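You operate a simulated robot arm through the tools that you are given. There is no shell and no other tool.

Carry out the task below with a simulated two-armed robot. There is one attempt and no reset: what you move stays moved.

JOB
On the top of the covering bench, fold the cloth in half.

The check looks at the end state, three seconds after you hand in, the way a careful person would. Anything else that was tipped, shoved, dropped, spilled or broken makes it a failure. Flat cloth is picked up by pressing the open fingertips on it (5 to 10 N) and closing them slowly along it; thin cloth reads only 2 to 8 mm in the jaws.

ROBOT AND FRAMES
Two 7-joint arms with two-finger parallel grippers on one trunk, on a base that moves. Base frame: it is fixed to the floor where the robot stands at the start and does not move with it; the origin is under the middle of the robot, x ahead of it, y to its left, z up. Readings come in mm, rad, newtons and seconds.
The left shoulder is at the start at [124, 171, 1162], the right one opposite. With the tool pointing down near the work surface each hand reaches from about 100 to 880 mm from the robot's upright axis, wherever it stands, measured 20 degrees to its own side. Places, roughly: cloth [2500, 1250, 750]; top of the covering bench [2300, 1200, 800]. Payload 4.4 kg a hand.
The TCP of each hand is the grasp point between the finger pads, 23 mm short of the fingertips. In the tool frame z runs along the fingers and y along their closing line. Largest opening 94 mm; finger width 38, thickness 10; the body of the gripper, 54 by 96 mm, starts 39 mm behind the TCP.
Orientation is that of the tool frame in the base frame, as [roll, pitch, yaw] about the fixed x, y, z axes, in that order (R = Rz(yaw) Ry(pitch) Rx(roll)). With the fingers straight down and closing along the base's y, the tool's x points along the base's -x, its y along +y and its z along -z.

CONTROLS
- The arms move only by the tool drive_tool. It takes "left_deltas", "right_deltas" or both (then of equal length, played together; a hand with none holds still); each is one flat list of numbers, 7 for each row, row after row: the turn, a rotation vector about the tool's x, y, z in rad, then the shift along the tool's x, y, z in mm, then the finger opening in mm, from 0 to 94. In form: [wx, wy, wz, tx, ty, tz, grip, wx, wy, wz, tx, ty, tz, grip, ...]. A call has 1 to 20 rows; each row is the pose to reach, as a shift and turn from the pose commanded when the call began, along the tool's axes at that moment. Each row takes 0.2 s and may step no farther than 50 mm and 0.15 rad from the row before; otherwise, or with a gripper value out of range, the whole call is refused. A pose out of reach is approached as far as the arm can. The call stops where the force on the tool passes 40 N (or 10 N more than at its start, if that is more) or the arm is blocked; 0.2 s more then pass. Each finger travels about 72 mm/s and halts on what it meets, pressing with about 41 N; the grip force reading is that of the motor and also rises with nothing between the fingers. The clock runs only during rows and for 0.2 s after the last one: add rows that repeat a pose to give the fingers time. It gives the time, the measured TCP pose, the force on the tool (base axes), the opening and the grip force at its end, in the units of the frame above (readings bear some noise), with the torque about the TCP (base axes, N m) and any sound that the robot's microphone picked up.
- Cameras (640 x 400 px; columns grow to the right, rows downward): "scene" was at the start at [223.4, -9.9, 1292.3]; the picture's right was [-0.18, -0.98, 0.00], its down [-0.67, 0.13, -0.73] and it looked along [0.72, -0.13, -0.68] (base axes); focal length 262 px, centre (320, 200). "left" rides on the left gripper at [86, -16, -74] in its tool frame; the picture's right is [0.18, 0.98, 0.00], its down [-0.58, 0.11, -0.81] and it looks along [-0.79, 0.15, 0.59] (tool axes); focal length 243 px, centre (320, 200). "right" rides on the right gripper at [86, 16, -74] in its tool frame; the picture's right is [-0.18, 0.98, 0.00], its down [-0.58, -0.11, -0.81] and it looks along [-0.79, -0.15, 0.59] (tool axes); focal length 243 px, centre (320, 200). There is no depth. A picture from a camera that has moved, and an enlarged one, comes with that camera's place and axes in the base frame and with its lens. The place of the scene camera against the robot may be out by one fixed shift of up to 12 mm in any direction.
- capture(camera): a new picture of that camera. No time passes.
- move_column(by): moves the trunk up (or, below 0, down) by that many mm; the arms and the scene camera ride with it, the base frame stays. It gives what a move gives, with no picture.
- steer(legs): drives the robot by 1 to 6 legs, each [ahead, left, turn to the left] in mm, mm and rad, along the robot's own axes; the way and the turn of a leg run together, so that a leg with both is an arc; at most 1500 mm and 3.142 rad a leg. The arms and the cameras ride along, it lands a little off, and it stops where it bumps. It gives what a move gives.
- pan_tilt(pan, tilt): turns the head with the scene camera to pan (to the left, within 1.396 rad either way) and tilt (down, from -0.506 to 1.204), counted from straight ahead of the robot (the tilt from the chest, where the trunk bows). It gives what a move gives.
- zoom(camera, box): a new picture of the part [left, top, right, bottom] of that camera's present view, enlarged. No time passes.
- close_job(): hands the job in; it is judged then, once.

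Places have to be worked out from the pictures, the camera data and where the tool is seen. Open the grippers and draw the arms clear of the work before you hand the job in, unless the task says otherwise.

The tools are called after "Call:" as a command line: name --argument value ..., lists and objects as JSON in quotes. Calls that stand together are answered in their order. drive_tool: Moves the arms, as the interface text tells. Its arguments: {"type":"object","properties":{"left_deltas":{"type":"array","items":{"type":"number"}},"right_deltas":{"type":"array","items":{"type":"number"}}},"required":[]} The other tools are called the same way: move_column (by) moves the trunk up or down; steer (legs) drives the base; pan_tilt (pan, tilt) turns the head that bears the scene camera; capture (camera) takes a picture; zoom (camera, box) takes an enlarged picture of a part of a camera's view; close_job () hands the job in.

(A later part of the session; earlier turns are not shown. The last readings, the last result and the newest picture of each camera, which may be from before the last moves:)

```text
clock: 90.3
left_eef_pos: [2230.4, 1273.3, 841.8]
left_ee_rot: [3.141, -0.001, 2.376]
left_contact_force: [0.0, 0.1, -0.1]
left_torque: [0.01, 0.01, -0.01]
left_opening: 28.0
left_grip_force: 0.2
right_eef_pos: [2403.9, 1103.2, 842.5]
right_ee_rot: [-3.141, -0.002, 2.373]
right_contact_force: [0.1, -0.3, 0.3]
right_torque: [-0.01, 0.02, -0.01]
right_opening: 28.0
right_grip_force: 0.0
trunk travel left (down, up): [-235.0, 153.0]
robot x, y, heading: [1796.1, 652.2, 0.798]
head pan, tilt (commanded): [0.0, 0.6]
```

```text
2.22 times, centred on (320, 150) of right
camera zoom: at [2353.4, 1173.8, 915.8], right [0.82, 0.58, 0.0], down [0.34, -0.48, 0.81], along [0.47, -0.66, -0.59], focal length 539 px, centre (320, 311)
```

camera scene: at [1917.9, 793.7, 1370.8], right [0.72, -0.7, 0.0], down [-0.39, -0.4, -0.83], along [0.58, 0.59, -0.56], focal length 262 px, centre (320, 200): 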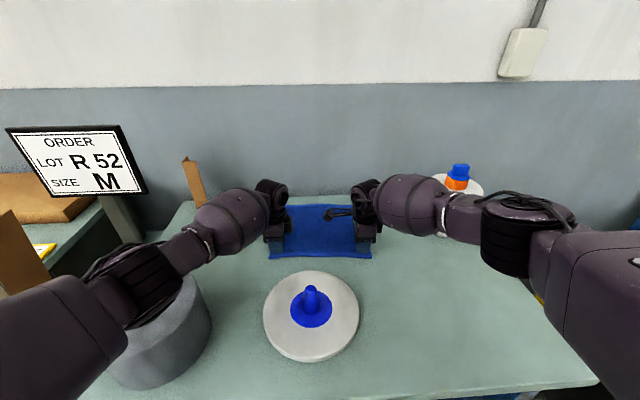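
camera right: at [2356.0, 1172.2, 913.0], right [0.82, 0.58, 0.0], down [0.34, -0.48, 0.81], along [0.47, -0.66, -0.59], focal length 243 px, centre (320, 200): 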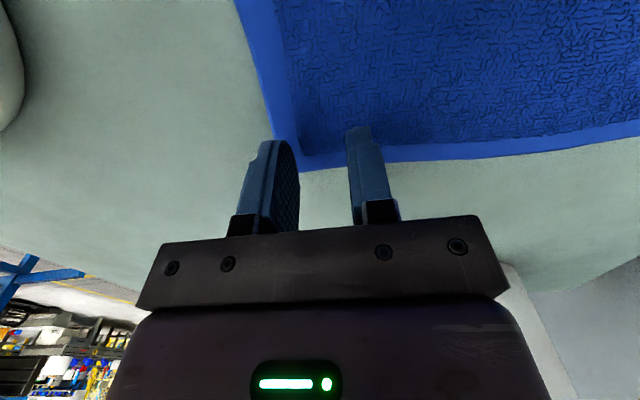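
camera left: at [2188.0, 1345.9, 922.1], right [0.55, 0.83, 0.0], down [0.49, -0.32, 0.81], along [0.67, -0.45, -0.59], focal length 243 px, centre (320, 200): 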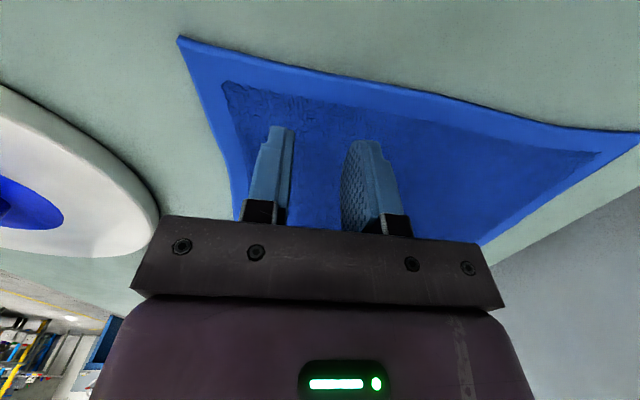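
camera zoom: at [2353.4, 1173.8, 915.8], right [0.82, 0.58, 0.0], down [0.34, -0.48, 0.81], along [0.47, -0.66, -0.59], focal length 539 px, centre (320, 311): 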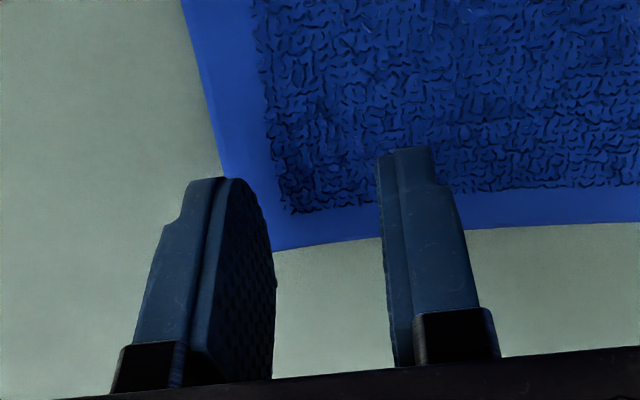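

Both finger pairs straddle the hem strip of the near edge as planned. I'll shift both 4 mm further in and come down slowly towards contact.

Call:
drive_tool --left_deltas '[0, 0, 0, 0, 4, 4, 28, 0, 0, 0, 0, 4, 8, 28, 0, 0, 0, 0, 4, 11, 28, 0, 0, 0, 0, 4, 13, 28, 0, 0, 0, 0, 4, 14, 28]' --right_deltas '[0, 0, 0, 0, 4, 4, 28, 0, 0, 0, 0, 4, 8, 28, 0, 0, 0, 0, 4, 11, 28, 0, 0, 0, 0, 4, 13, 28, 0, 0, 0, 0, 4, 14, 28]'

```text
clock: 91.5
left_eef_pos: [2233.5, 1277.3, 827.2]
left_ee_rot: [3.141, 0.001, 2.376]
left_contact_force: [0.6, 0.7, 4.6]
left_torque: [0.03, -0.01, 0.01]
left_opening: 27.7
left_grip_force: 0.0
right_eef_pos: [2407.3, 1103.8, 828.4]
right_ee_rot: [3.139, -0.001, 2.374]
right_contact_force: [-0.2, -0.4, 0.9]
right_torque: [0.0, -0.01, 0.02]
right_opening: 27.9
right_grip_force: 0.2
trunk travel left (down, up): [-235.0, 153.0]
robot x, y, heading: [1798.0, 654.6, 0.792]
head pan, tilt (commanded): [0.0, 0.6]
```

The left hand touches at 4.6 N, the right not quite yet. I'll press the left 0.6 mm more and the right about 2 mm more.

Call:
drive_tool --left_deltas '[0, 0, 0, 0, 0, 0.3, 28, 0, 0, 0, 0, 0, 0.6, 28, 0, 0, 0, 0, 0, 0.6, 28]' --right_deltas '[0, 0, 0, 0, 0, 0.7, 28, 0, 0, 0, 0, 0, 1.3, 28, 0, 0, 0, 0, 0, 1.8, 28]'

```text
clock: 92.3
left_eef_pos: [2232.3, 1276.7, 826.1]
left_ee_rot: [3.139, 0.0, 2.376]
left_contact_force: [2.3, 1.5, 4.5]
left_torque: [0.02, 0.01, 0.01]
left_opening: 27.9
left_grip_force: 0.0
right_eef_pos: [2407.7, 1106.4, 827.5]
right_ee_rot: [3.14, 0.0, 2.374]
right_contact_force: [-1.0, -2.1, 7.7]
right_torque: [-0.13, -0.02, 0.01]
right_opening: 28.0
right_grip_force: 0.1
trunk travel left (down, up): [-235.0, 153.0]
robot x, y, heading: [1796.6, 654.4, 0.797]
head pan, tilt (commanded): [0.0, 0.6]
```

Right 7.7 N, left 4.5 N. I'll press the left a touch more, then close both slowly while moving the hands forward half the closing distance, so that the inner fingers stay put and the edge is gathered.

Call:
drive_tool --left_deltas '[0, 0, 0, 0, 0, 0.8, 28, 0, 0, 0, 0, 1.2, 0.8, 25.5, 0, 0, 0, 0, 2.5, 0.8, 23, 0, 0, 0, 0, 3.7, 0.8, 20.5, 0, 0, 0, 0, 5, 0.8, 18, 0, 0, 0, 0, 6.2, 0.8, 15.5, 0, 0, 0, 0, 7.5, 0.8, 13, 0, 0, 0, 0, 8.7, 0.8, 10.5, 0, 0, 0, 0, 10, 0.8, 8, 0, 0, 0, 0, 11.2, 0.8, 5.5, 0, 0, 0, 0, 12.5, 0.8, 3, 0, 0, 0, 0, 13, 0.8, 0, 0, 0, 0, 0, 13, 0.8, 0, 0, 0, 0, 0, 13, 0.8, 0]' --right_deltas '[0, 0, 0, 0, 0, 0, 28, 0, 0, 0, 0, 1.2, 0, 25.5, 0, 0, 0, 0, 2.5, 0, 23, 0, 0, 0, 0, 3.7, 0, 20.5, 0, 0, 0, 0, 5, 0, 18, 0, 0, 0, 0, 6.2, 0, 15.5, 0, 0, 0, 0, 7.5, 0, 13, 0, 0, 0, 0, 8.7, 0, 10.5, 0, 0, 0, 0, 10, 0, 8, 0, 0, 0, 0, 11.2, 0, 5.5, 0, 0, 0, 0, 12.5, 0, 3, 0, 0, 0, 0, 13, 0, 0, 0, 0, 0, 0, 13, 0, 0, 0, 0, 0, 0, 13, 0, 0]'

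Call:
capture --camera "left"

Call:
capture --camera "right"

```text
clock: 95.3
left_eef_pos: [2241.6, 1283.9, 826.6]
left_ee_rot: [3.14, 0.0, 2.376]
left_contact_force: [0.8, -3.6, 11.8]
left_torque: [-0.07, -0.01, 0.04]
left_opening: 4.1
left_grip_force: 40.6
right_eef_pos: [2416.7, 1113.3, 826.6]
right_ee_rot: [3.141, -0.001, 2.375]
right_contact_force: [-1.7, 0.2, 5.7]
right_torque: [0.01, 0.03, -0.01]
right_opening: 3.8
right_grip_force: 41.2
trunk travel left (down, up): [-235.0, 153.0]
robot x, y, heading: [1799.9, 654.4, 0.8]
head pan, tilt (commanded): [0.0, 0.6]
```

```text
taken
camera left: at [2167.7, 1333.6, 900.7], right [0.55, 0.84, 0.0], down [0.49, -0.33, 0.81], along [0.67, -0.44, -0.59], focal length 243 px, centre (320, 200)
```

left: 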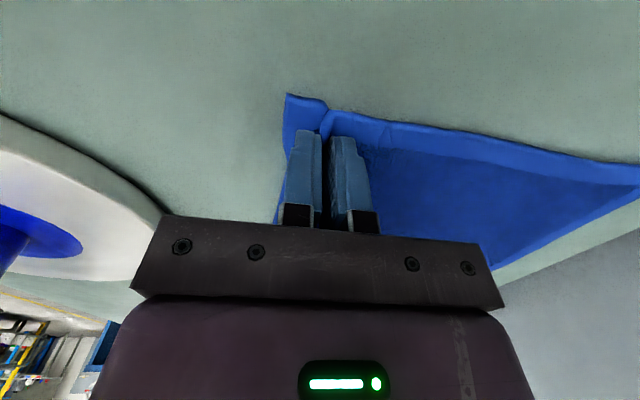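

```text
taken
camera right: at [2365.5, 1185.0, 901.3], right [0.82, 0.58, 0.0], down [0.34, -0.48, 0.81], along [0.47, -0.66, -0.59], focal length 243 px, centre (320, 200)
```

right: 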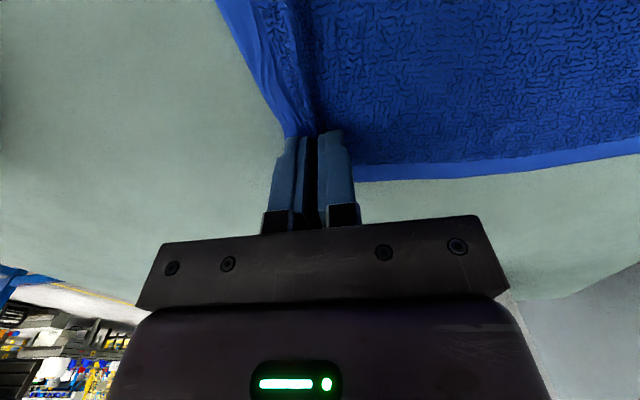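

Both hands hold cloth (openings about 4 mm at 41 N). I'll lift gently 30 mm and check that the cloth comes along.

Call:
drive_tool --left_deltas '[0, 0, 0, 0, 0, -5, 0, 0, 0, 0, 0, 0, -10, 0, 0, 0, 0, 0, 0, -15, 0, 0, 0, 0, 0, 0, -20, 0, 0, 0, 0, 0, 0, -25, 0, 0, 0, 0, 0, 0, -30, 0, 0, 0, 0, 0, 0, -30, 0]' --right_deltas '[0, 0, 0, 0, 0, -5, 0, 0, 0, 0, 0, 0, -10, 0, 0, 0, 0, 0, 0, -15, 0, 0, 0, 0, 0, 0, -20, 0, 0, 0, 0, 0, 0, -25, 0, 0, 0, 0, 0, 0, -30, 0, 0, 0, 0, 0, 0, -30, 0]'

Call:
capture --camera "scene"

Call:
capture --camera "left"

Call:
capture --camera "right"

```text
clock: 96.9
left_eef_pos: [2243.4, 1285.2, 854.5]
left_ee_rot: [3.142, 0.0, 2.376]
left_contact_force: [-0.1, -0.5, 0.6]
left_torque: [0.0, -0.01, -0.01]
left_opening: 4.1
left_grip_force: 40.9
right_eef_pos: [2417.7, 1115.9, 855.7]
right_ee_rot: [3.141, -0.001, 2.373]
right_contact_force: [-0.3, 0.3, -0.2]
right_torque: [0.0, 0.02, -0.01]
right_opening: 3.6
right_grip_force: 41.1
trunk travel left (down, up): [-235.0, 153.0]
robot x, y, heading: [1797.8, 653.1, 0.796]
head pan, tilt (commanded): [0.0, 0.6]
```

```text
taken
camera scene: at [1918.1, 793.9, 1370.7], right [0.72, -0.7, 0.0], down [-0.39, -0.4, -0.83], along [0.58, 0.59, -0.56], focal length 262 px, centre (320, 200)
```

scene: 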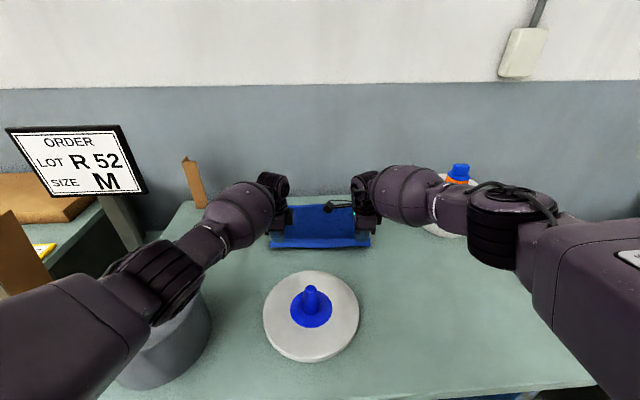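

```text
taken
camera left: at [2168.8, 1334.1, 928.9], right [0.55, 0.84, 0.0], down [0.49, -0.32, 0.81], along [0.67, -0.44, -0.59], focal length 243 px, centre (320, 200)
```

left: 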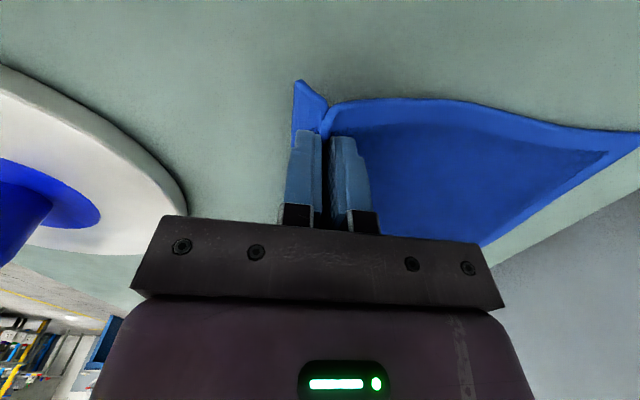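

```text
taken
camera right: at [2366.8, 1186.7, 930.3], right [0.82, 0.58, 0.0], down [0.34, -0.48, 0.81], along [0.47, -0.66, -0.59], focal length 243 px, centre (320, 200)
```

right: 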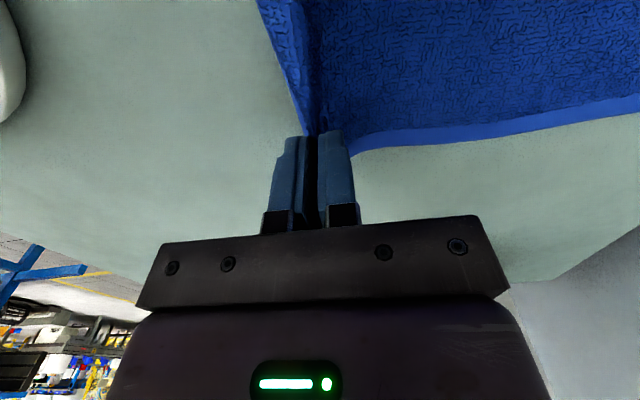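

The near edge is lifted cleanly in both hands. I'll now alternate: base forward 35 mm, then lift 40 mm more.

Call:
steer --legs '[[30, 0, 0]]'

Call:
drive_tool --left_deltas '[0, 0, 0, 0, 0, -8, 0, 0, 0, 0, 0, 0, -16, 0, 0, 0, 0, 0, 0, -24, 0, 0, 0, 0, 0, 0, -32, 0, 0, 0, 0, 0, 0, -40, 0, 0, 0, 0, 0, 0, -40, 0]' --right_deltas '[0, 0, 0, 0, 0, -8, 0, 0, 0, 0, 0, 0, -16, 0, 0, 0, 0, 0, 0, -24, 0, 0, 0, 0, 0, 0, -32, 0, 0, 0, 0, 0, 0, -40, 0, 0, 0, 0, 0, 0, -40, 0]'

Call:
capture --camera "scene"

Call:
capture --camera "left"

```text
clock: 97.7
left_eef_pos: [2263.2, 1304.9, 853.9]
left_ee_rot: [-3.141, 0.0, 2.376]
left_contact_force: [1.7, -0.3, -0.3]
left_torque: [-0.04, -0.01, 0.05]
left_opening: 4.2
left_grip_force: 40.9
right_eef_pos: [2439.1, 1135.3, 855.5]
right_ee_rot: [3.141, -0.001, 2.375]
right_contact_force: [-0.5, 0.1, -1.0]
right_torque: [-0.02, -0.02, -0.02]
right_opening: 3.6
right_grip_force: 42.0
trunk travel left (down, up): [-235.0, 153.0]
robot x, y, heading: [1817.4, 675.1, 0.801]
head pan, tilt (commanded): [0.0, 0.6]
```

```text
clock: 99.1
left_eef_pos: [2260.2, 1304.4, 895.3]
left_ee_rot: [-3.141, 0.002, 2.375]
left_contact_force: [0.4, -0.1, 0.0]
left_torque: [-0.01, 0.0, 0.0]
left_opening: 4.1
left_grip_force: 41.1
right_eef_pos: [2437.1, 1136.9, 894.6]
right_ee_rot: [-3.141, -0.002, 2.374]
right_contact_force: [-0.7, 0.6, -0.6]
right_torque: [0.0, 0.0, 0.0]
right_opening: 3.7
right_grip_force: 41.1
trunk travel left (down, up): [-235.0, 153.0]
robot x, y, heading: [1817.4, 675.3, 0.798]
head pan, tilt (commanded): [0.0, 0.6]
```

```text
taken
camera scene: at [1938.3, 814.4, 1370.6], right [0.72, -0.7, 0.0], down [-0.39, -0.4, -0.82], along [0.58, 0.59, -0.57], focal length 262 px, centre (320, 200)
```

scene: 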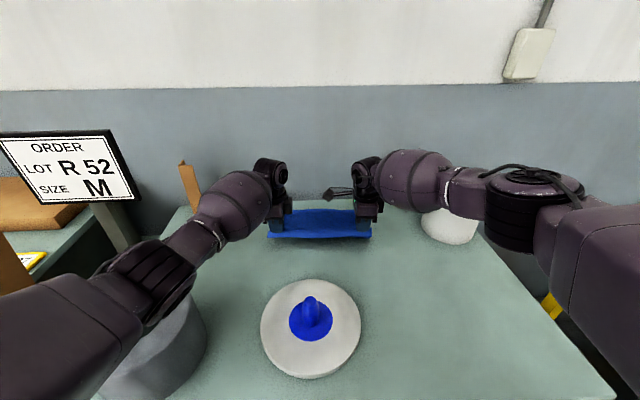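

```text
taken
camera left: at [2187.5, 1353.6, 968.9], right [0.55, 0.84, 0.0], down [0.49, -0.32, 0.81], along [0.67, -0.44, -0.59], focal length 243 px, centre (320, 200)
```

left: 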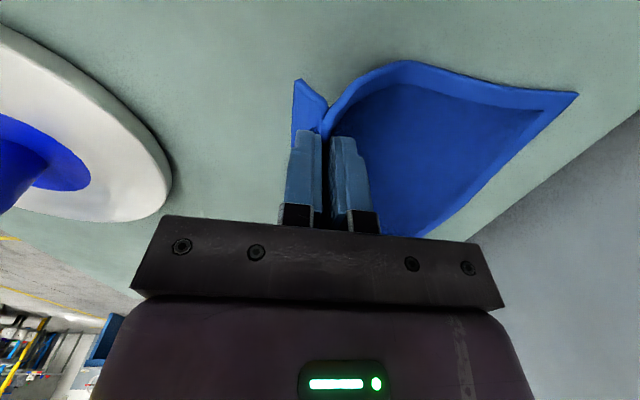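

Everything hangs well. I'll lift 15 mm more for elbow clearance over the pot's handle and then drive the base 100 mm forward.

Call:
drive_tool --left_deltas '[0, 0, 0, 0, 0, -8, 0, 0, 0, 0, 0, 0, -15, 0, 0, 0, 0, 0, 0, -15, 0]' --right_deltas '[0, 0, 0, 0, 0, -8, 0, 0, 0, 0, 0, 0, -15, 0, 0, 0, 0, 0, 0, -15, 0]'

Call:
steer --legs '[[50, 0, 0]]'

Call:
capture --camera "scene"

```text
clock: 99.9
left_eef_pos: [2261.0, 1303.5, 907.8]
left_ee_rot: [3.141, 0.0, 2.375]
left_contact_force: [0.1, -0.8, -0.9]
left_torque: [0.01, -0.02, 0.02]
left_opening: 4.1
left_grip_force: 41.2
right_eef_pos: [2437.5, 1136.5, 911.6]
right_ee_rot: [-3.141, -0.001, 2.374]
right_contact_force: [-0.8, 0.7, -0.2]
right_torque: [0.02, -0.01, -0.02]
right_opening: 3.7
right_grip_force: 41.3
trunk travel left (down, up): [-235.0, 153.0]
robot x, y, heading: [1815.5, 676.9, 0.798]
head pan, tilt (commanded): [0.0, 0.6]
```

```text
clock: 100.9
left_eef_pos: [2294.9, 1338.5, 907.3]
left_ee_rot: [-3.142, -0.001, 2.374]
left_contact_force: [-0.4, 0.1, -0.5]
left_torque: [0.01, 0.02, 0.04]
left_opening: 4.4
left_grip_force: 40.9
right_eef_pos: [2471.5, 1170.4, 910.8]
right_ee_rot: [3.142, -0.002, 2.373]
right_contact_force: [0.7, 0.0, -0.6]
right_torque: [-0.01, 0.02, -0.04]
right_opening: 3.6
right_grip_force: 40.7
trunk travel left (down, up): [-235.0, 153.0]
robot x, y, heading: [1852.5, 711.4, 0.798]
head pan, tilt (commanded): [0.0, 0.6]
```

```text
taken
camera scene: at [1972.5, 849.5, 1370.5], right [0.72, -0.7, 0.0], down [-0.4, -0.41, -0.82], along [0.58, 0.59, -0.57], focal length 262 px, centre (320, 200)
```

scene: 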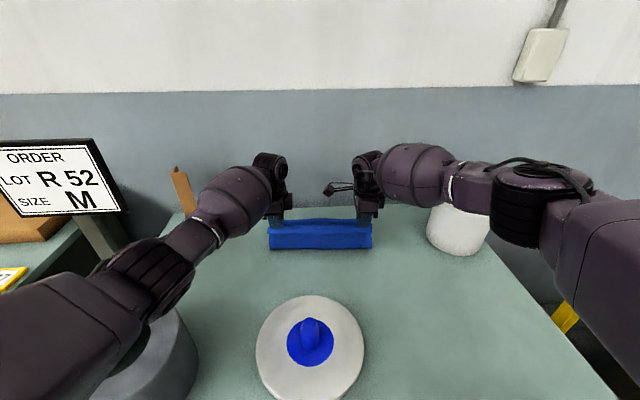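

The flap hangs upright at the middle of the cloth. I'll drive 60 mm further and look.

Call:
steer --legs '[[60, 0, 0]]'

Call:
capture --camera "scene"

Call:
capture --camera "left"

Call:
capture --camera "right"

```text
clock: 101.8
left_eef_pos: [2336.5, 1380.5, 907.7]
left_ee_rot: [3.141, 0.0, 2.375]
left_contact_force: [-0.9, 0.0, -0.7]
left_torque: [-0.02, -0.01, 0.01]
left_opening: 4.0
left_grip_force: 40.6
right_eef_pos: [2512.4, 1213.3, 911.8]
right_ee_rot: [-3.139, -0.003, 2.374]
right_contact_force: [0.4, 0.2, 0.1]
right_torque: [-0.05, 0.0, -0.01]
right_opening: 3.9
right_grip_force: 40.6
trunk travel left (down, up): [-235.0, 153.0]
robot x, y, heading: [1890.2, 747.8, 0.799]
head pan, tilt (commanded): [0.0, 0.6]
```

```text
taken
camera scene: at [2013.7, 892.0, 1370.5], right [0.72, -0.7, 0.0], down [-0.39, -0.41, -0.82], along [0.58, 0.59, -0.57], focal length 262 px, centre (320, 200)
```

scene: 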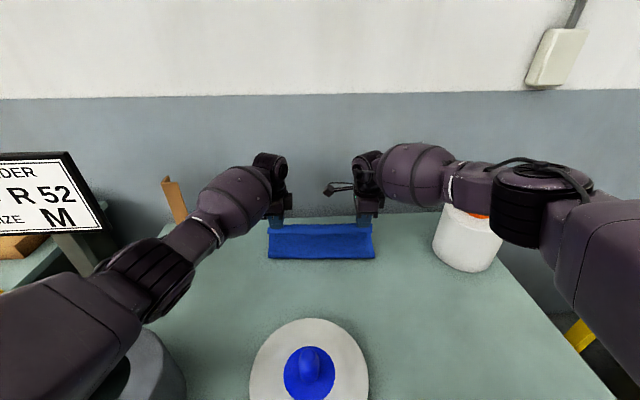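

```text
taken
camera left: at [2263.0, 1430.4, 982.3], right [0.55, 0.84, 0.0], down [0.49, -0.32, 0.81], along [0.67, -0.44, -0.59], focal length 243 px, centre (320, 200)
```

left: 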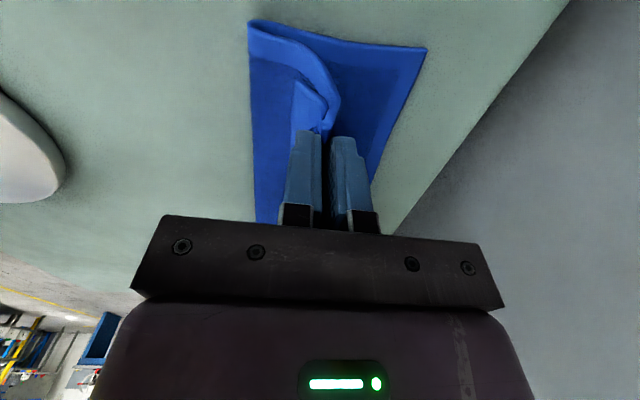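

```text
taken
camera right: at [2461.4, 1284.9, 984.8], right [0.82, 0.58, 0.0], down [0.34, -0.48, 0.81], along [0.47, -0.66, -0.59], focal length 243 px, centre (320, 200)
```

right: 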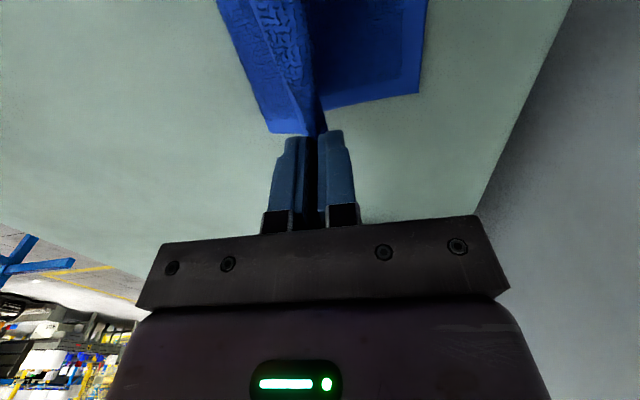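

The fold is forming well; the crease lies near the cloth's middle. From the wrist pictures the far corners now are about [2361,1451] and [2586,1246], so I'll drive 28 mm more and lower the edge onto the far part.

Call:
steer --legs '[[28, 0, 0]]'

Call:
drive_tool --left_deltas '[0, 0, 0, 0, 0, 10, 0, 0, 0, 0, 0, 0, 20, 0, 0, 0, 0, 0, 0, 30, 0, 0, 0, 0, 0, 0, 40, 0, 0, 0, 0, 0, 0, 45, 0, 0, 0, 0, 0, 0, 45, 0]' --right_deltas '[0, 0, 0, 0, 0, 10, 0, 0, 0, 0, 0, 0, 20, 0, 0, 0, 0, 0, 0, 30, 0, 0, 0, 0, 0, 0, 40, 0, 0, 0, 0, 0, 0, 48, 0, 0, 0, 0, 0, 0, 48, 0]'

Call:
capture --camera "scene"

Call:
capture --camera "left"

Call:
capture --camera "right"

```text
clock: 102.7
left_eef_pos: [2356.7, 1401.5, 908.7]
left_ee_rot: [3.14, -0.001, 2.375]
left_contact_force: [0.7, 0.5, -0.3]
left_torque: [-0.03, -0.01, -0.01]
left_opening: 4.2
left_grip_force: 40.7
right_eef_pos: [2531.9, 1235.4, 911.5]
right_ee_rot: [-3.138, 0.0, 2.374]
right_contact_force: [-0.3, -0.3, 0.2]
right_torque: [-0.02, -0.03, -0.03]
right_opening: 3.9
right_grip_force: 41.2
trunk travel left (down, up): [-235.0, 153.0]
robot x, y, heading: [1907.8, 767.3, 0.796]
head pan, tilt (commanded): [0.0, 0.6]
```

```text
clock: 104.1
left_eef_pos: [2356.4, 1399.4, 863.5]
left_ee_rot: [-3.141, 0.001, 2.374]
left_contact_force: [0.0, 0.9, -0.5]
left_torque: [-0.01, -0.01, 0.01]
left_opening: 4.1
left_grip_force: 41.2
right_eef_pos: [2530.3, 1232.9, 862.0]
right_ee_rot: [-3.14, 0.0, 2.373]
right_contact_force: [-0.5, 0.2, -0.8]
right_torque: [-0.01, 0.0, 0.0]
right_opening: 3.8
right_grip_force: 40.8
trunk travel left (down, up): [-235.0, 153.0]
robot x, y, heading: [1910.5, 770.6, 0.797]
head pan, tilt (commanded): [0.0, 0.6]
```

```text
taken
camera scene: at [2032.4, 911.3, 1370.8], right [0.72, -0.7, 0.0], down [-0.39, -0.4, -0.83], along [0.58, 0.59, -0.56], focal length 262 px, centre (320, 200)
```

scene: 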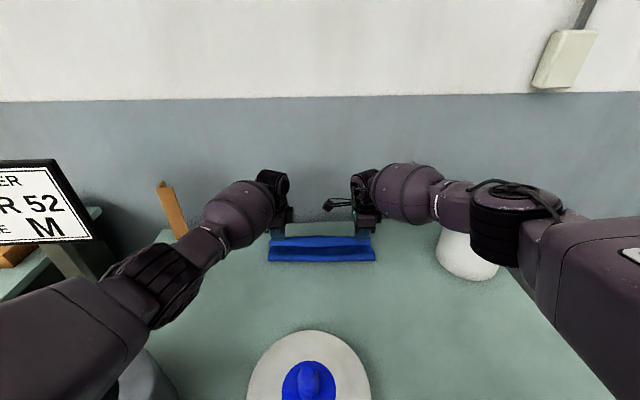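

```text
taken
camera left: at [2282.2, 1449.4, 937.5], right [0.55, 0.84, 0.0], down [0.49, -0.32, 0.81], along [0.67, -0.44, -0.59], focal length 243 px, centre (320, 200)
```

left: 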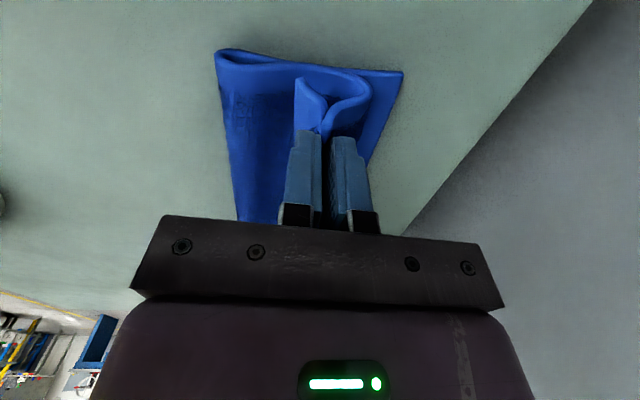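

```text
taken
camera right: at [2479.7, 1304.6, 936.1], right [0.82, 0.58, 0.0], down [0.34, -0.48, 0.81], along [0.47, -0.66, -0.59], focal length 243 px, centre (320, 200)
```

right: 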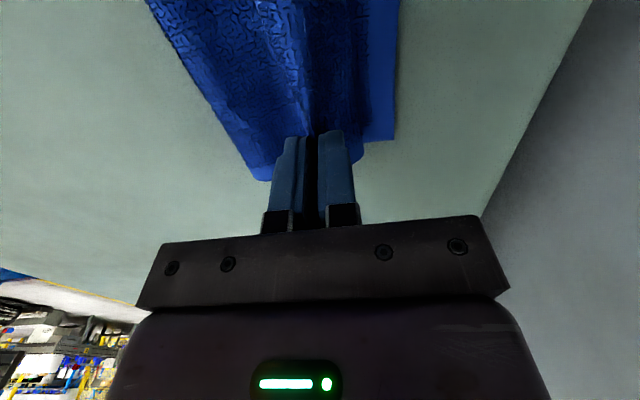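

The side view shows the crease has crept forward: it lies only about 100 mm from the far edge instead of 132, because I carried the edge too high too far. I'll go back over the middle so that the lower half lies flat again, then redo the arc properly.

Call:
drive_tool --left_deltas '[0, 0, 0, 0, 0, -8, 0, 0, 0, 0, 0, 0, -16, 0, 0, 0, 0, 0, 0, -24, 0, 0, 0, 0, 0, 0, -24, 0]' --right_deltas '[0, 0, 0, 0, 0, -8, 0, 0, 0, 0, 0, 0, -16, 0, 0, 0, 0, 0, 0, -24, 0, 0, 0, 0, 0, 0, -24, 0]'

Call:
steer --legs '[[-50, 0, 0]]'

Call:
drive_tool --left_deltas '[0, 0, 0, 0, 0, -10, 0, 0, 0, 0, 0, 0, -18, 0, 0, 0, 0, 0, 0, -18, 0]' --right_deltas '[0, 0, 0, 0, 0, -10, 0, 0, 0, 0, 0, 0, -18, 0, 0, 0, 0, 0, 0, -18, 0]'

Call:
steer --legs '[[-50, 0, 0]]'

Call:
capture --camera "left"

Call:
capture --camera "scene"

```text
clock: 105.1
left_eef_pos: [2355.1, 1399.6, 888.5]
left_ee_rot: [-3.141, 0.001, 2.374]
left_contact_force: [-0.3, -0.4, -0.2]
left_torque: [-0.03, 0.02, 0.01]
left_opening: 4.3
left_grip_force: 41.0
right_eef_pos: [2530.8, 1232.6, 887.4]
right_ee_rot: [3.14, -0.002, 2.371]
right_contact_force: [0.4, 0.8, -0.2]
right_torque: [0.0, 0.03, -0.03]
right_opening: 3.9
right_grip_force: 40.9
trunk travel left (down, up): [-235.0, 153.0]
robot x, y, heading: [1912.4, 770.7, 0.795]
head pan, tilt (commanded): [0.0, 0.6]
```

```text
clock: 106.0
left_eef_pos: [2319.6, 1364.2, 889.3]
left_ee_rot: [3.138, 0.001, 2.375]
left_contact_force: [1.0, -0.2, 0.5]
left_torque: [-0.01, -0.02, -0.03]
left_opening: 4.0
left_grip_force: 41.4
right_eef_pos: [2495.2, 1195.2, 888.5]
right_ee_rot: [-3.141, -0.002, 2.373]
right_contact_force: [-0.6, 1.4, 0.6]
right_torque: [0.02, 0.0, 0.0]
right_opening: 3.7
right_grip_force: 40.9
trunk travel left (down, up): [-235.0, 153.0]
robot x, y, heading: [1875.8, 736.8, 0.799]
head pan, tilt (commanded): [0.0, 0.6]
```

```text
clock: 106.8
left_eef_pos: [2321.7, 1365.4, 904.7]
left_ee_rot: [3.141, 0.0, 2.376]
left_contact_force: [-0.4, -1.3, 0.2]
left_torque: [0.0, -0.01, -0.04]
left_opening: 4.2
left_grip_force: 41.4
right_eef_pos: [2495.0, 1196.3, 904.7]
right_ee_rot: [-3.141, -0.001, 2.375]
right_contact_force: [0.0, 0.1, -0.2]
right_torque: [0.01, 0.0, -0.01]
right_opening: 3.5
right_grip_force: 40.8
trunk travel left (down, up): [-235.0, 153.0]
robot x, y, heading: [1876.7, 737.0, 0.797]
head pan, tilt (commanded): [0.0, 0.6]
```

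```text
clock: 107.7
left_eef_pos: [2286.8, 1330.1, 905.4]
left_ee_rot: [3.14, 0.0, 2.377]
left_contact_force: [0.3, -0.2, 0.6]
left_torque: [0.02, -0.01, -0.01]
left_opening: 4.4
left_grip_force: 40.9
right_eef_pos: [2460.1, 1160.3, 906.2]
right_ee_rot: [3.14, -0.002, 2.374]
right_contact_force: [-1.0, -0.3, 0.3]
right_torque: [0.02, -0.02, -0.01]
right_opening: 3.8
right_grip_force: 41.5
trunk travel left (down, up): [-235.0, 153.0]
robot x, y, heading: [1844.6, 700.9, 0.801]
head pan, tilt (commanded): [0.0, 0.6]
```

```text
taken
camera left: at [2213.2, 1379.2, 979.7], right [0.55, 0.84, 0.0], down [0.49, -0.33, 0.81], along [0.68, -0.44, -0.59], focal length 243 px, centre (320, 200)
```

left: 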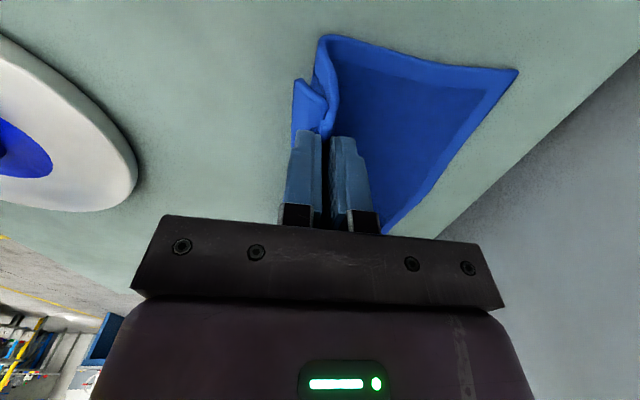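

```text
taken
camera scene: at [1963.0, 840.0, 1371.0], right [0.72, -0.7, 0.0], down [-0.39, -0.4, -0.83], along [0.58, 0.59, -0.56], focal length 262 px, centre (320, 200)
```

scene: 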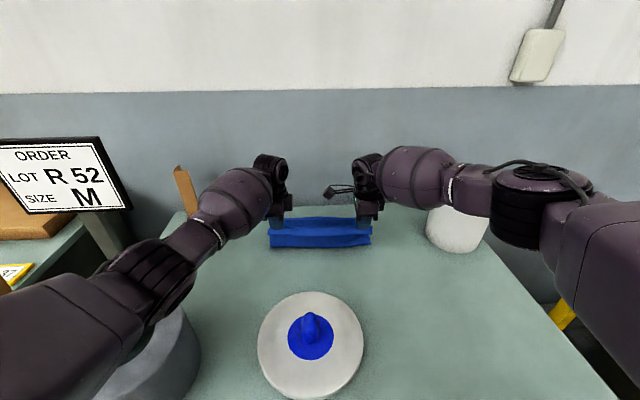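

The crease is back at about 141 mm from the far edge and the lower half lies flat. Now the proper arc: lower a bit while moving forward, in steps.

Call:
drive_tool --left_deltas '[0, 0, 0, 0, 0, 5, 0, 0, 0, 0, 0, 0, 10, 0, 0, 0, 0, 0, 0, 10, 0]' --right_deltas '[0, 0, 0, 0, 0, 5, 0, 0, 0, 0, 0, 0, 10, 0, 0, 0, 0, 0, 0, 10, 0]'

Call:
steer --legs '[[50, 0, 0]]'

Call:
drive_tool --left_deltas '[0, 0, 0, 0, 0, 6, 0, 0, 0, 0, 0, 0, 12, 0, 0, 0, 0, 0, 0, 17, 0, 0, 0, 0, 0, 0, 17, 0]' --right_deltas '[0, 0, 0, 0, 0, 6, 0, 0, 0, 0, 0, 0, 12, 0, 0, 0, 0, 0, 0, 17, 0, 0, 0, 0, 0, 0, 17, 0]'

Call:
steer --legs '[[22, 0, 0]]'

Call:
capture --camera "left"

Call:
capture --camera "right"

```text
clock: 108.5
left_eef_pos: [2288.2, 1331.2, 893.9]
left_ee_rot: [3.139, 0.001, 2.374]
left_contact_force: [0.6, 0.6, -0.5]
left_torque: [-0.01, 0.0, 0.02]
left_opening: 4.1
left_grip_force: 41.2
right_eef_pos: [2461.1, 1162.7, 895.6]
right_ee_rot: [-3.141, 0.0, 2.373]
right_contact_force: [-0.5, 0.3, 0.0]
right_torque: [0.0, -0.05, -0.02]
right_opening: 3.6
right_grip_force: 40.6
trunk travel left (down, up): [-235.0, 153.0]
robot x, y, heading: [1839.0, 700.8, 0.796]
head pan, tilt (commanded): [0.0, 0.6]
```

```text
clock: 109.4
left_eef_pos: [2321.3, 1365.1, 891.3]
left_ee_rot: [-3.14, 0.0, 2.375]
left_contact_force: [0.0, 0.1, -0.7]
left_torque: [-0.02, 0.0, -0.02]
left_opening: 4.4
left_grip_force: 41.1
right_eef_pos: [2495.2, 1198.4, 892.9]
right_ee_rot: [-3.139, -0.002, 2.374]
right_contact_force: [-0.1, 0.3, -0.8]
right_torque: [-0.01, 0.02, -0.04]
right_opening: 3.6
right_grip_force: 41.3
trunk travel left (down, up): [-235.0, 153.0]
robot x, y, heading: [1876.9, 731.2, 0.798]
head pan, tilt (commanded): [0.0, 0.6]
```

```text
clock: 110.4
left_eef_pos: [2321.4, 1365.9, 877.8]
left_ee_rot: [-3.141, 0.0, 2.375]
left_contact_force: [0.9, 0.2, -0.4]
left_torque: [0.02, -0.02, 0.03]
left_opening: 4.2
left_grip_force: 40.9
right_eef_pos: [2495.9, 1195.3, 877.1]
right_ee_rot: [3.141, -0.002, 2.373]
right_contact_force: [-0.5, 0.9, -0.5]
right_torque: [0.0, 0.0, 0.03]
right_opening: 3.9
right_grip_force: 40.6
trunk travel left (down, up): [-235.0, 153.0]
robot x, y, heading: [1876.3, 737.3, 0.801]
head pan, tilt (commanded): [0.0, 0.6]
```

```text
clock: 111.2
left_eef_pos: [2336.1, 1380.4, 878.0]
left_ee_rot: [3.142, 0.001, 2.375]
left_contact_force: [0.9, 0.4, 0.0]
left_torque: [-0.02, -0.02, -0.02]
left_opening: 4.3
left_grip_force: 41.3
right_eef_pos: [2511.0, 1212.8, 876.5]
right_ee_rot: [3.141, -0.001, 2.377]
right_contact_force: [0.3, 0.8, -0.3]
right_torque: [-0.02, 0.04, -0.05]
right_opening: 3.9
right_grip_force: 41.1
trunk travel left (down, up): [-235.0, 153.0]
robot x, y, heading: [1894.4, 748.1, 0.801]
head pan, tilt (commanded): [0.0, 0.6]
```

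```text
taken
camera left: at [2263.1, 1430.2, 951.2], right [0.55, 0.84, 0.0], down [0.49, -0.32, 0.81], along [0.67, -0.44, -0.59], focal length 243 px, centre (320, 200)
```

left: 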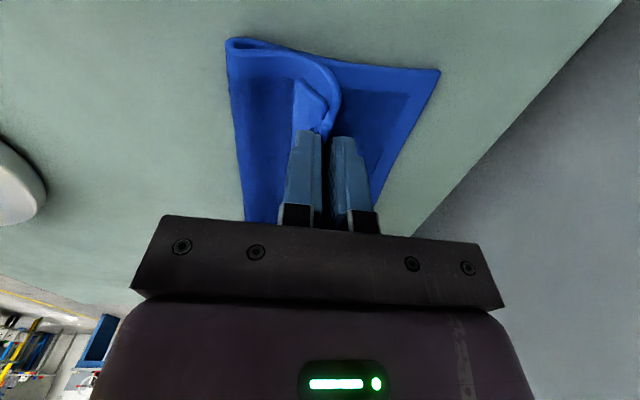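

```text
taken
camera right: at [2460.3, 1283.9, 950.3], right [0.81, 0.58, 0.0], down [0.34, -0.48, 0.81], along [0.47, -0.66, -0.59], focal length 243 px, centre (320, 200)
```

right: 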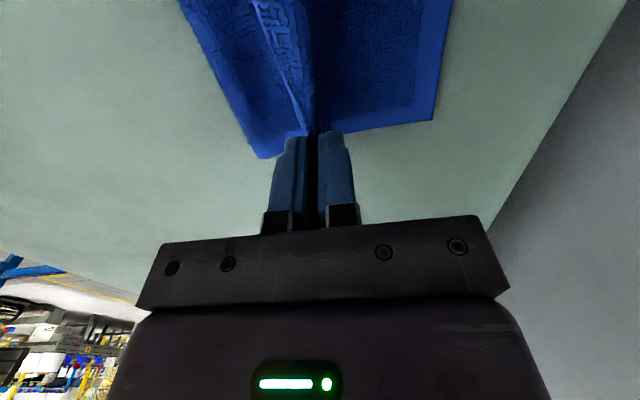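

The crease now sits 122-134 mm from the far edge, close to the middle. I'll continue: lower to about 28 mm, forward 14, then almost down.

Call:
drive_tool --left_deltas '[0, 0, 0, 0, 0, 8, 0, 0, 0, 0, 0, 0, 16, 0, 0, 0, 0, 0, 0, 23, 0, 0, 0, 0, 0, 0, 23, 0]' --right_deltas '[0, 0, 0, 0, 0, 8, 0, 0, 0, 0, 0, 0, 16, 0, 0, 0, 0, 0, 0, 23, 0, 0, 0, 0, 0, 0, 23, 0]'

Call:
steer --legs '[[13, 0, 0]]'

Call:
capture --camera "left"

Call:
capture --camera "right"

Call:
capture --camera "scene"

```text
clock: 112.2
left_eef_pos: [2335.9, 1379.6, 855.1]
left_ee_rot: [3.141, 0.001, 2.376]
left_contact_force: [-0.4, 0.0, 0.2]
left_torque: [-0.02, 0.0, 0.01]
left_opening: 4.1
left_grip_force: 41.5
right_eef_pos: [2510.7, 1213.0, 853.3]
right_ee_rot: [3.141, 0.0, 2.375]
right_contact_force: [-0.4, -0.2, 0.5]
right_torque: [0.01, 0.02, -0.02]
right_opening: 3.6
right_grip_force: 40.7
trunk travel left (down, up): [-235.0, 153.0]
robot x, y, heading: [1893.0, 751.5, 0.799]
head pan, tilt (commanded): [0.0, 0.6]
```

```text
clock: 113.0
left_eef_pos: [2345.2, 1390.2, 852.8]
left_ee_rot: [3.141, -0.001, 2.375]
left_contact_force: [0.3, -0.2, -0.6]
left_torque: [-0.01, 0.02, 0.01]
left_opening: 4.4
left_grip_force: 40.7
right_eef_pos: [2520.2, 1221.1, 852.6]
right_ee_rot: [3.141, -0.002, 2.373]
right_contact_force: [-0.2, -0.5, 0.3]
right_torque: [0.01, 0.0, -0.03]
right_opening: 3.7
right_grip_force: 41.0
trunk travel left (down, up): [-235.0, 153.0]
robot x, y, heading: [1896.6, 763.3, 0.797]
head pan, tilt (commanded): [0.0, 0.6]
```

```text
taken
camera left: at [2271.6, 1439.0, 928.5], right [0.55, 0.84, 0.0], down [0.49, -0.32, 0.81], along [0.67, -0.44, -0.59], focal length 243 px, centre (320, 200)
```

left: 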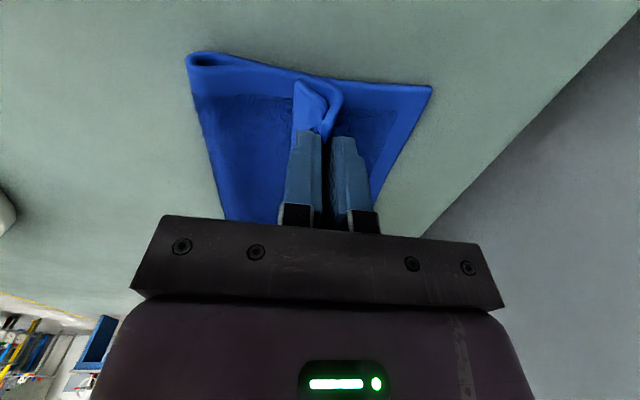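

```text
taken
camera right: at [2469.4, 1293.0, 926.8], right [0.81, 0.58, 0.0], down [0.34, -0.48, 0.81], along [0.47, -0.66, -0.59], focal length 243 px, centre (320, 200)
```

right: 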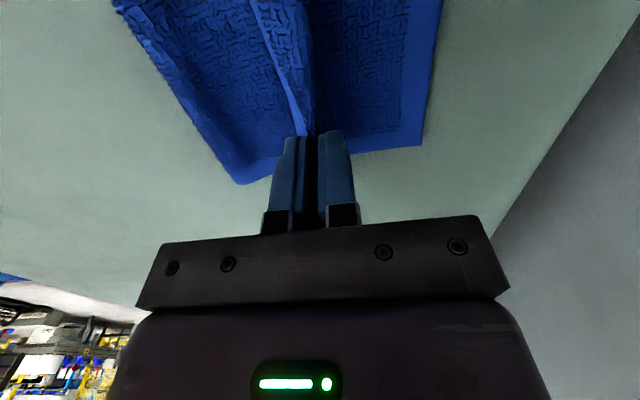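

```text
taken
camera scene: at [2022.4, 901.1, 1370.7], right [0.72, -0.7, 0.0], down [-0.39, -0.41, -0.82], along [0.58, 0.59, -0.57], focal length 262 px, centre (320, 200)
```

scene: 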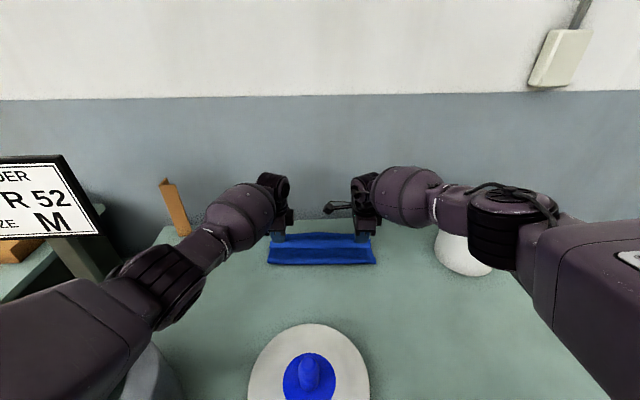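

Crease positions hold (-123 / -134 mm). I'll bring the edge down to about 8 mm and forward the last 7 mm.

Call:
drive_tool --left_deltas '[0, 0, 0, 0, 0, 7, 0, 0, 0, 0, 0, 0, 13, 0, 0, 0, 0, 0, 0, 18, 0, 0, 0, 0, 0, 0, 18, 0]' --right_deltas '[0, 0, 0, 0, 0, 7, 0, 0, 0, 0, 0, 0, 13, 0, 0, 0, 0, 0, 0, 18, 0, 0, 0, 0, 0, 0, 18, 0]'

Call:
steer --legs '[[7, 0, 0]]'

Call:
capture --camera "left"

Call:
capture --camera "right"

```text
clock: 114.0
left_eef_pos: [2345.8, 1390.2, 834.9]
left_ee_rot: [3.139, 0.0, 2.376]
left_contact_force: [1.3, -0.2, 3.0]
left_torque: [0.01, 0.0, 0.0]
left_opening: 4.4
left_grip_force: 41.0
right_eef_pos: [2520.3, 1222.7, 835.6]
right_ee_rot: [3.139, 0.0, 2.376]
right_contact_force: [0.1, 0.9, 1.7]
right_torque: [0.05, 0.04, -0.02]
right_opening: 3.6
right_grip_force: 40.5
trunk travel left (down, up): [-235.0, 153.0]
robot x, y, heading: [1900.8, 757.7, 0.805]
head pan, tilt (commanded): [0.0, 0.6]
```

```text
clock: 114.7
left_eef_pos: [2350.8, 1393.5, 833.5]
left_ee_rot: [-3.141, 0.0, 2.375]
left_contact_force: [0.4, -0.4, 2.1]
left_torque: [-0.02, 0.0, -0.02]
left_opening: 4.2
left_grip_force: 40.4
right_eef_pos: [2524.5, 1226.5, 834.1]
right_ee_rot: [-3.141, 0.0, 2.374]
right_contact_force: [-1.4, -0.2, 2.5]
right_torque: [-0.01, 0.0, -0.05]
right_opening: 3.7
right_grip_force: 41.0
trunk travel left (down, up): [-235.0, 153.0]
robot x, y, heading: [1904.7, 763.0, 0.793]
head pan, tilt (commanded): [0.0, 0.6]
```

```text
taken
camera left: at [2276.7, 1443.7, 909.4], right [0.55, 0.84, 0.0], down [0.49, -0.32, 0.81], along [0.67, -0.44, -0.59], focal length 243 px, centre (320, 200)
```

left: 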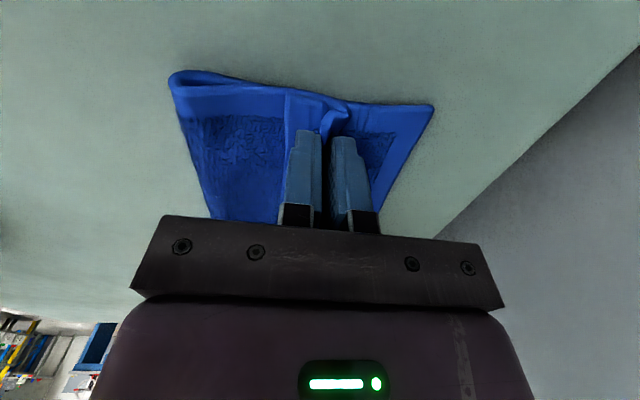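

```text
taken
camera right: at [2474.3, 1297.3, 908.6], right [0.81, 0.58, 0.0], down [0.34, -0.48, 0.81], along [0.47, -0.66, -0.59], focal length 243 px, centre (320, 200)
```

right: 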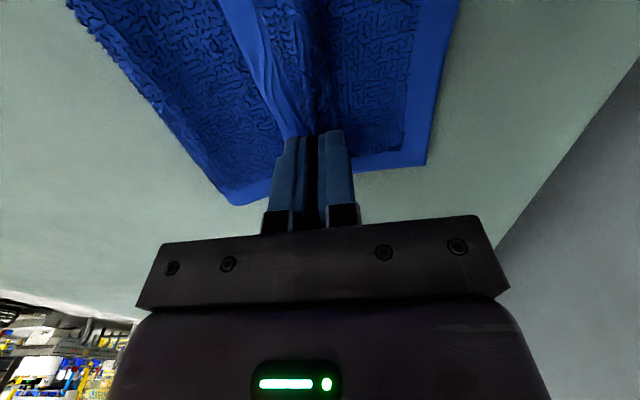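

The edge rests on the far part with light contact (2-3 N), pinch points about 50 mm short of the far edge as planned for the gathered strip. I'll ease up 2 mm, open slowly, then lift clear and look.

Call:
drive_tool --left_deltas '[0, 0, 0, 0, 0, -2, 2, 0, 0, 0, 0, 0, -2, 8, 0, 0, 0, 0, 0, -2, 14, 0, 0, 0, 0, 0, -2, 20, 0, 0, 0, 0, 0, -2, 26, 0, 0, 0, 0, 0, -2, 30, 0, 0, 0, 0, 0, -2, 30, 0, 0, 0, 0, 0, -10, 30, 0, 0, 0, 0, 0, -20, 30, 0, 0, 0, 0, 0, -32, 30, 0, 0, 0, 0, 0, -45, 30, 0, 0, 0, 0, 0, -60, 30, 0, 0, 0, 0, 0, -60, 30]' --right_deltas '[0, 0, 0, 0, 0, -2, 2, 0, 0, 0, 0, 0, -2, 8, 0, 0, 0, 0, 0, -2, 14, 0, 0, 0, 0, 0, -2, 20, 0, 0, 0, 0, 0, -2, 26, 0, 0, 0, 0, 0, -2, 30, 0, 0, 0, 0, 0, -2, 30, 0, 0, 0, 0, 0, -10, 30, 0, 0, 0, 0, 0, -20, 30, 0, 0, 0, 0, 0, -32, 30, 0, 0, 0, 0, 0, -45, 30, 0, 0, 0, 0, 0, -60, 30, 0, 0, 0, 0, 0, -60, 30]'

Call:
capture --camera "left"

Call:
capture --camera "right"

Call:
zoom --camera "scene" --box '[220, 190, 420, 310]'

```text
clock: 117.5
left_eef_pos: [2350.7, 1394.8, 896.1]
left_ee_rot: [3.141, 0.002, 2.375]
left_contact_force: [0.1, 0.5, -0.6]
left_torque: [0.01, -0.01, 0.0]
left_opening: 30.1
left_grip_force: 0.3
right_eef_pos: [2525.0, 1227.0, 895.1]
right_ee_rot: [3.141, -0.002, 2.373]
right_contact_force: [-0.9, 0.2, 0.6]
right_torque: [0.02, -0.02, 0.0]
right_opening: 30.1
right_grip_force: 0.1
trunk travel left (down, up): [-235.0, 153.0]
robot x, y, heading: [1906.6, 763.4, 0.8]
head pan, tilt (commanded): [0.0, 0.6]
```

```text
taken
camera left: at [2275.8, 1443.5, 970.4], right [0.55, 0.84, 0.0], down [0.49, -0.32, 0.81], along [0.67, -0.44, -0.59], focal length 243 px, centre (320, 200)
```

left: 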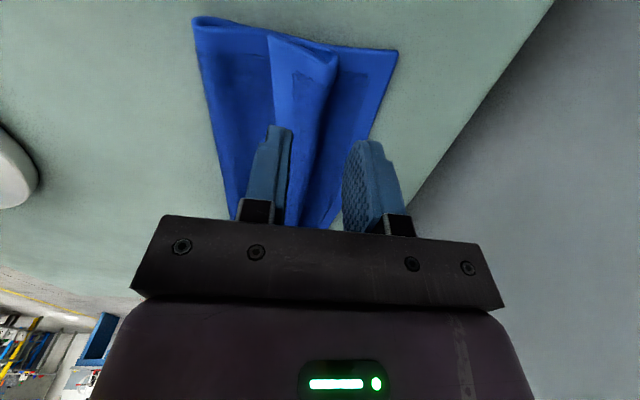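

```text
taken
camera right: at [2474.6, 1298.1, 969.3], right [0.81, 0.58, 0.0], down [0.34, -0.48, 0.81], along [0.47, -0.66, -0.59], focal length 243 px, centre (320, 200)
```

right: 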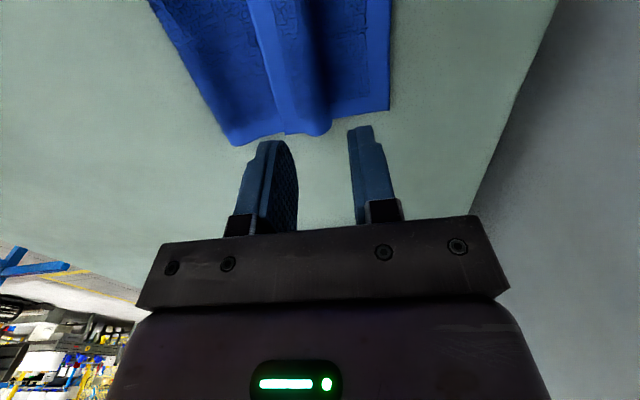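

```text
3.20 times, centred on (320, 250) of scene
camera zoom: at [2026.9, 905.8, 1370.6], right [0.72, -0.7, 0.0], down [-0.39, -0.41, -0.82], along [0.58, 0.59, -0.57], focal length 840 px, centre (320, 40)
```

zoom: 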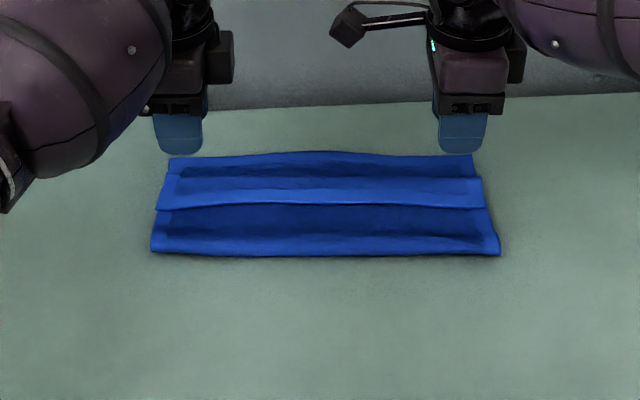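

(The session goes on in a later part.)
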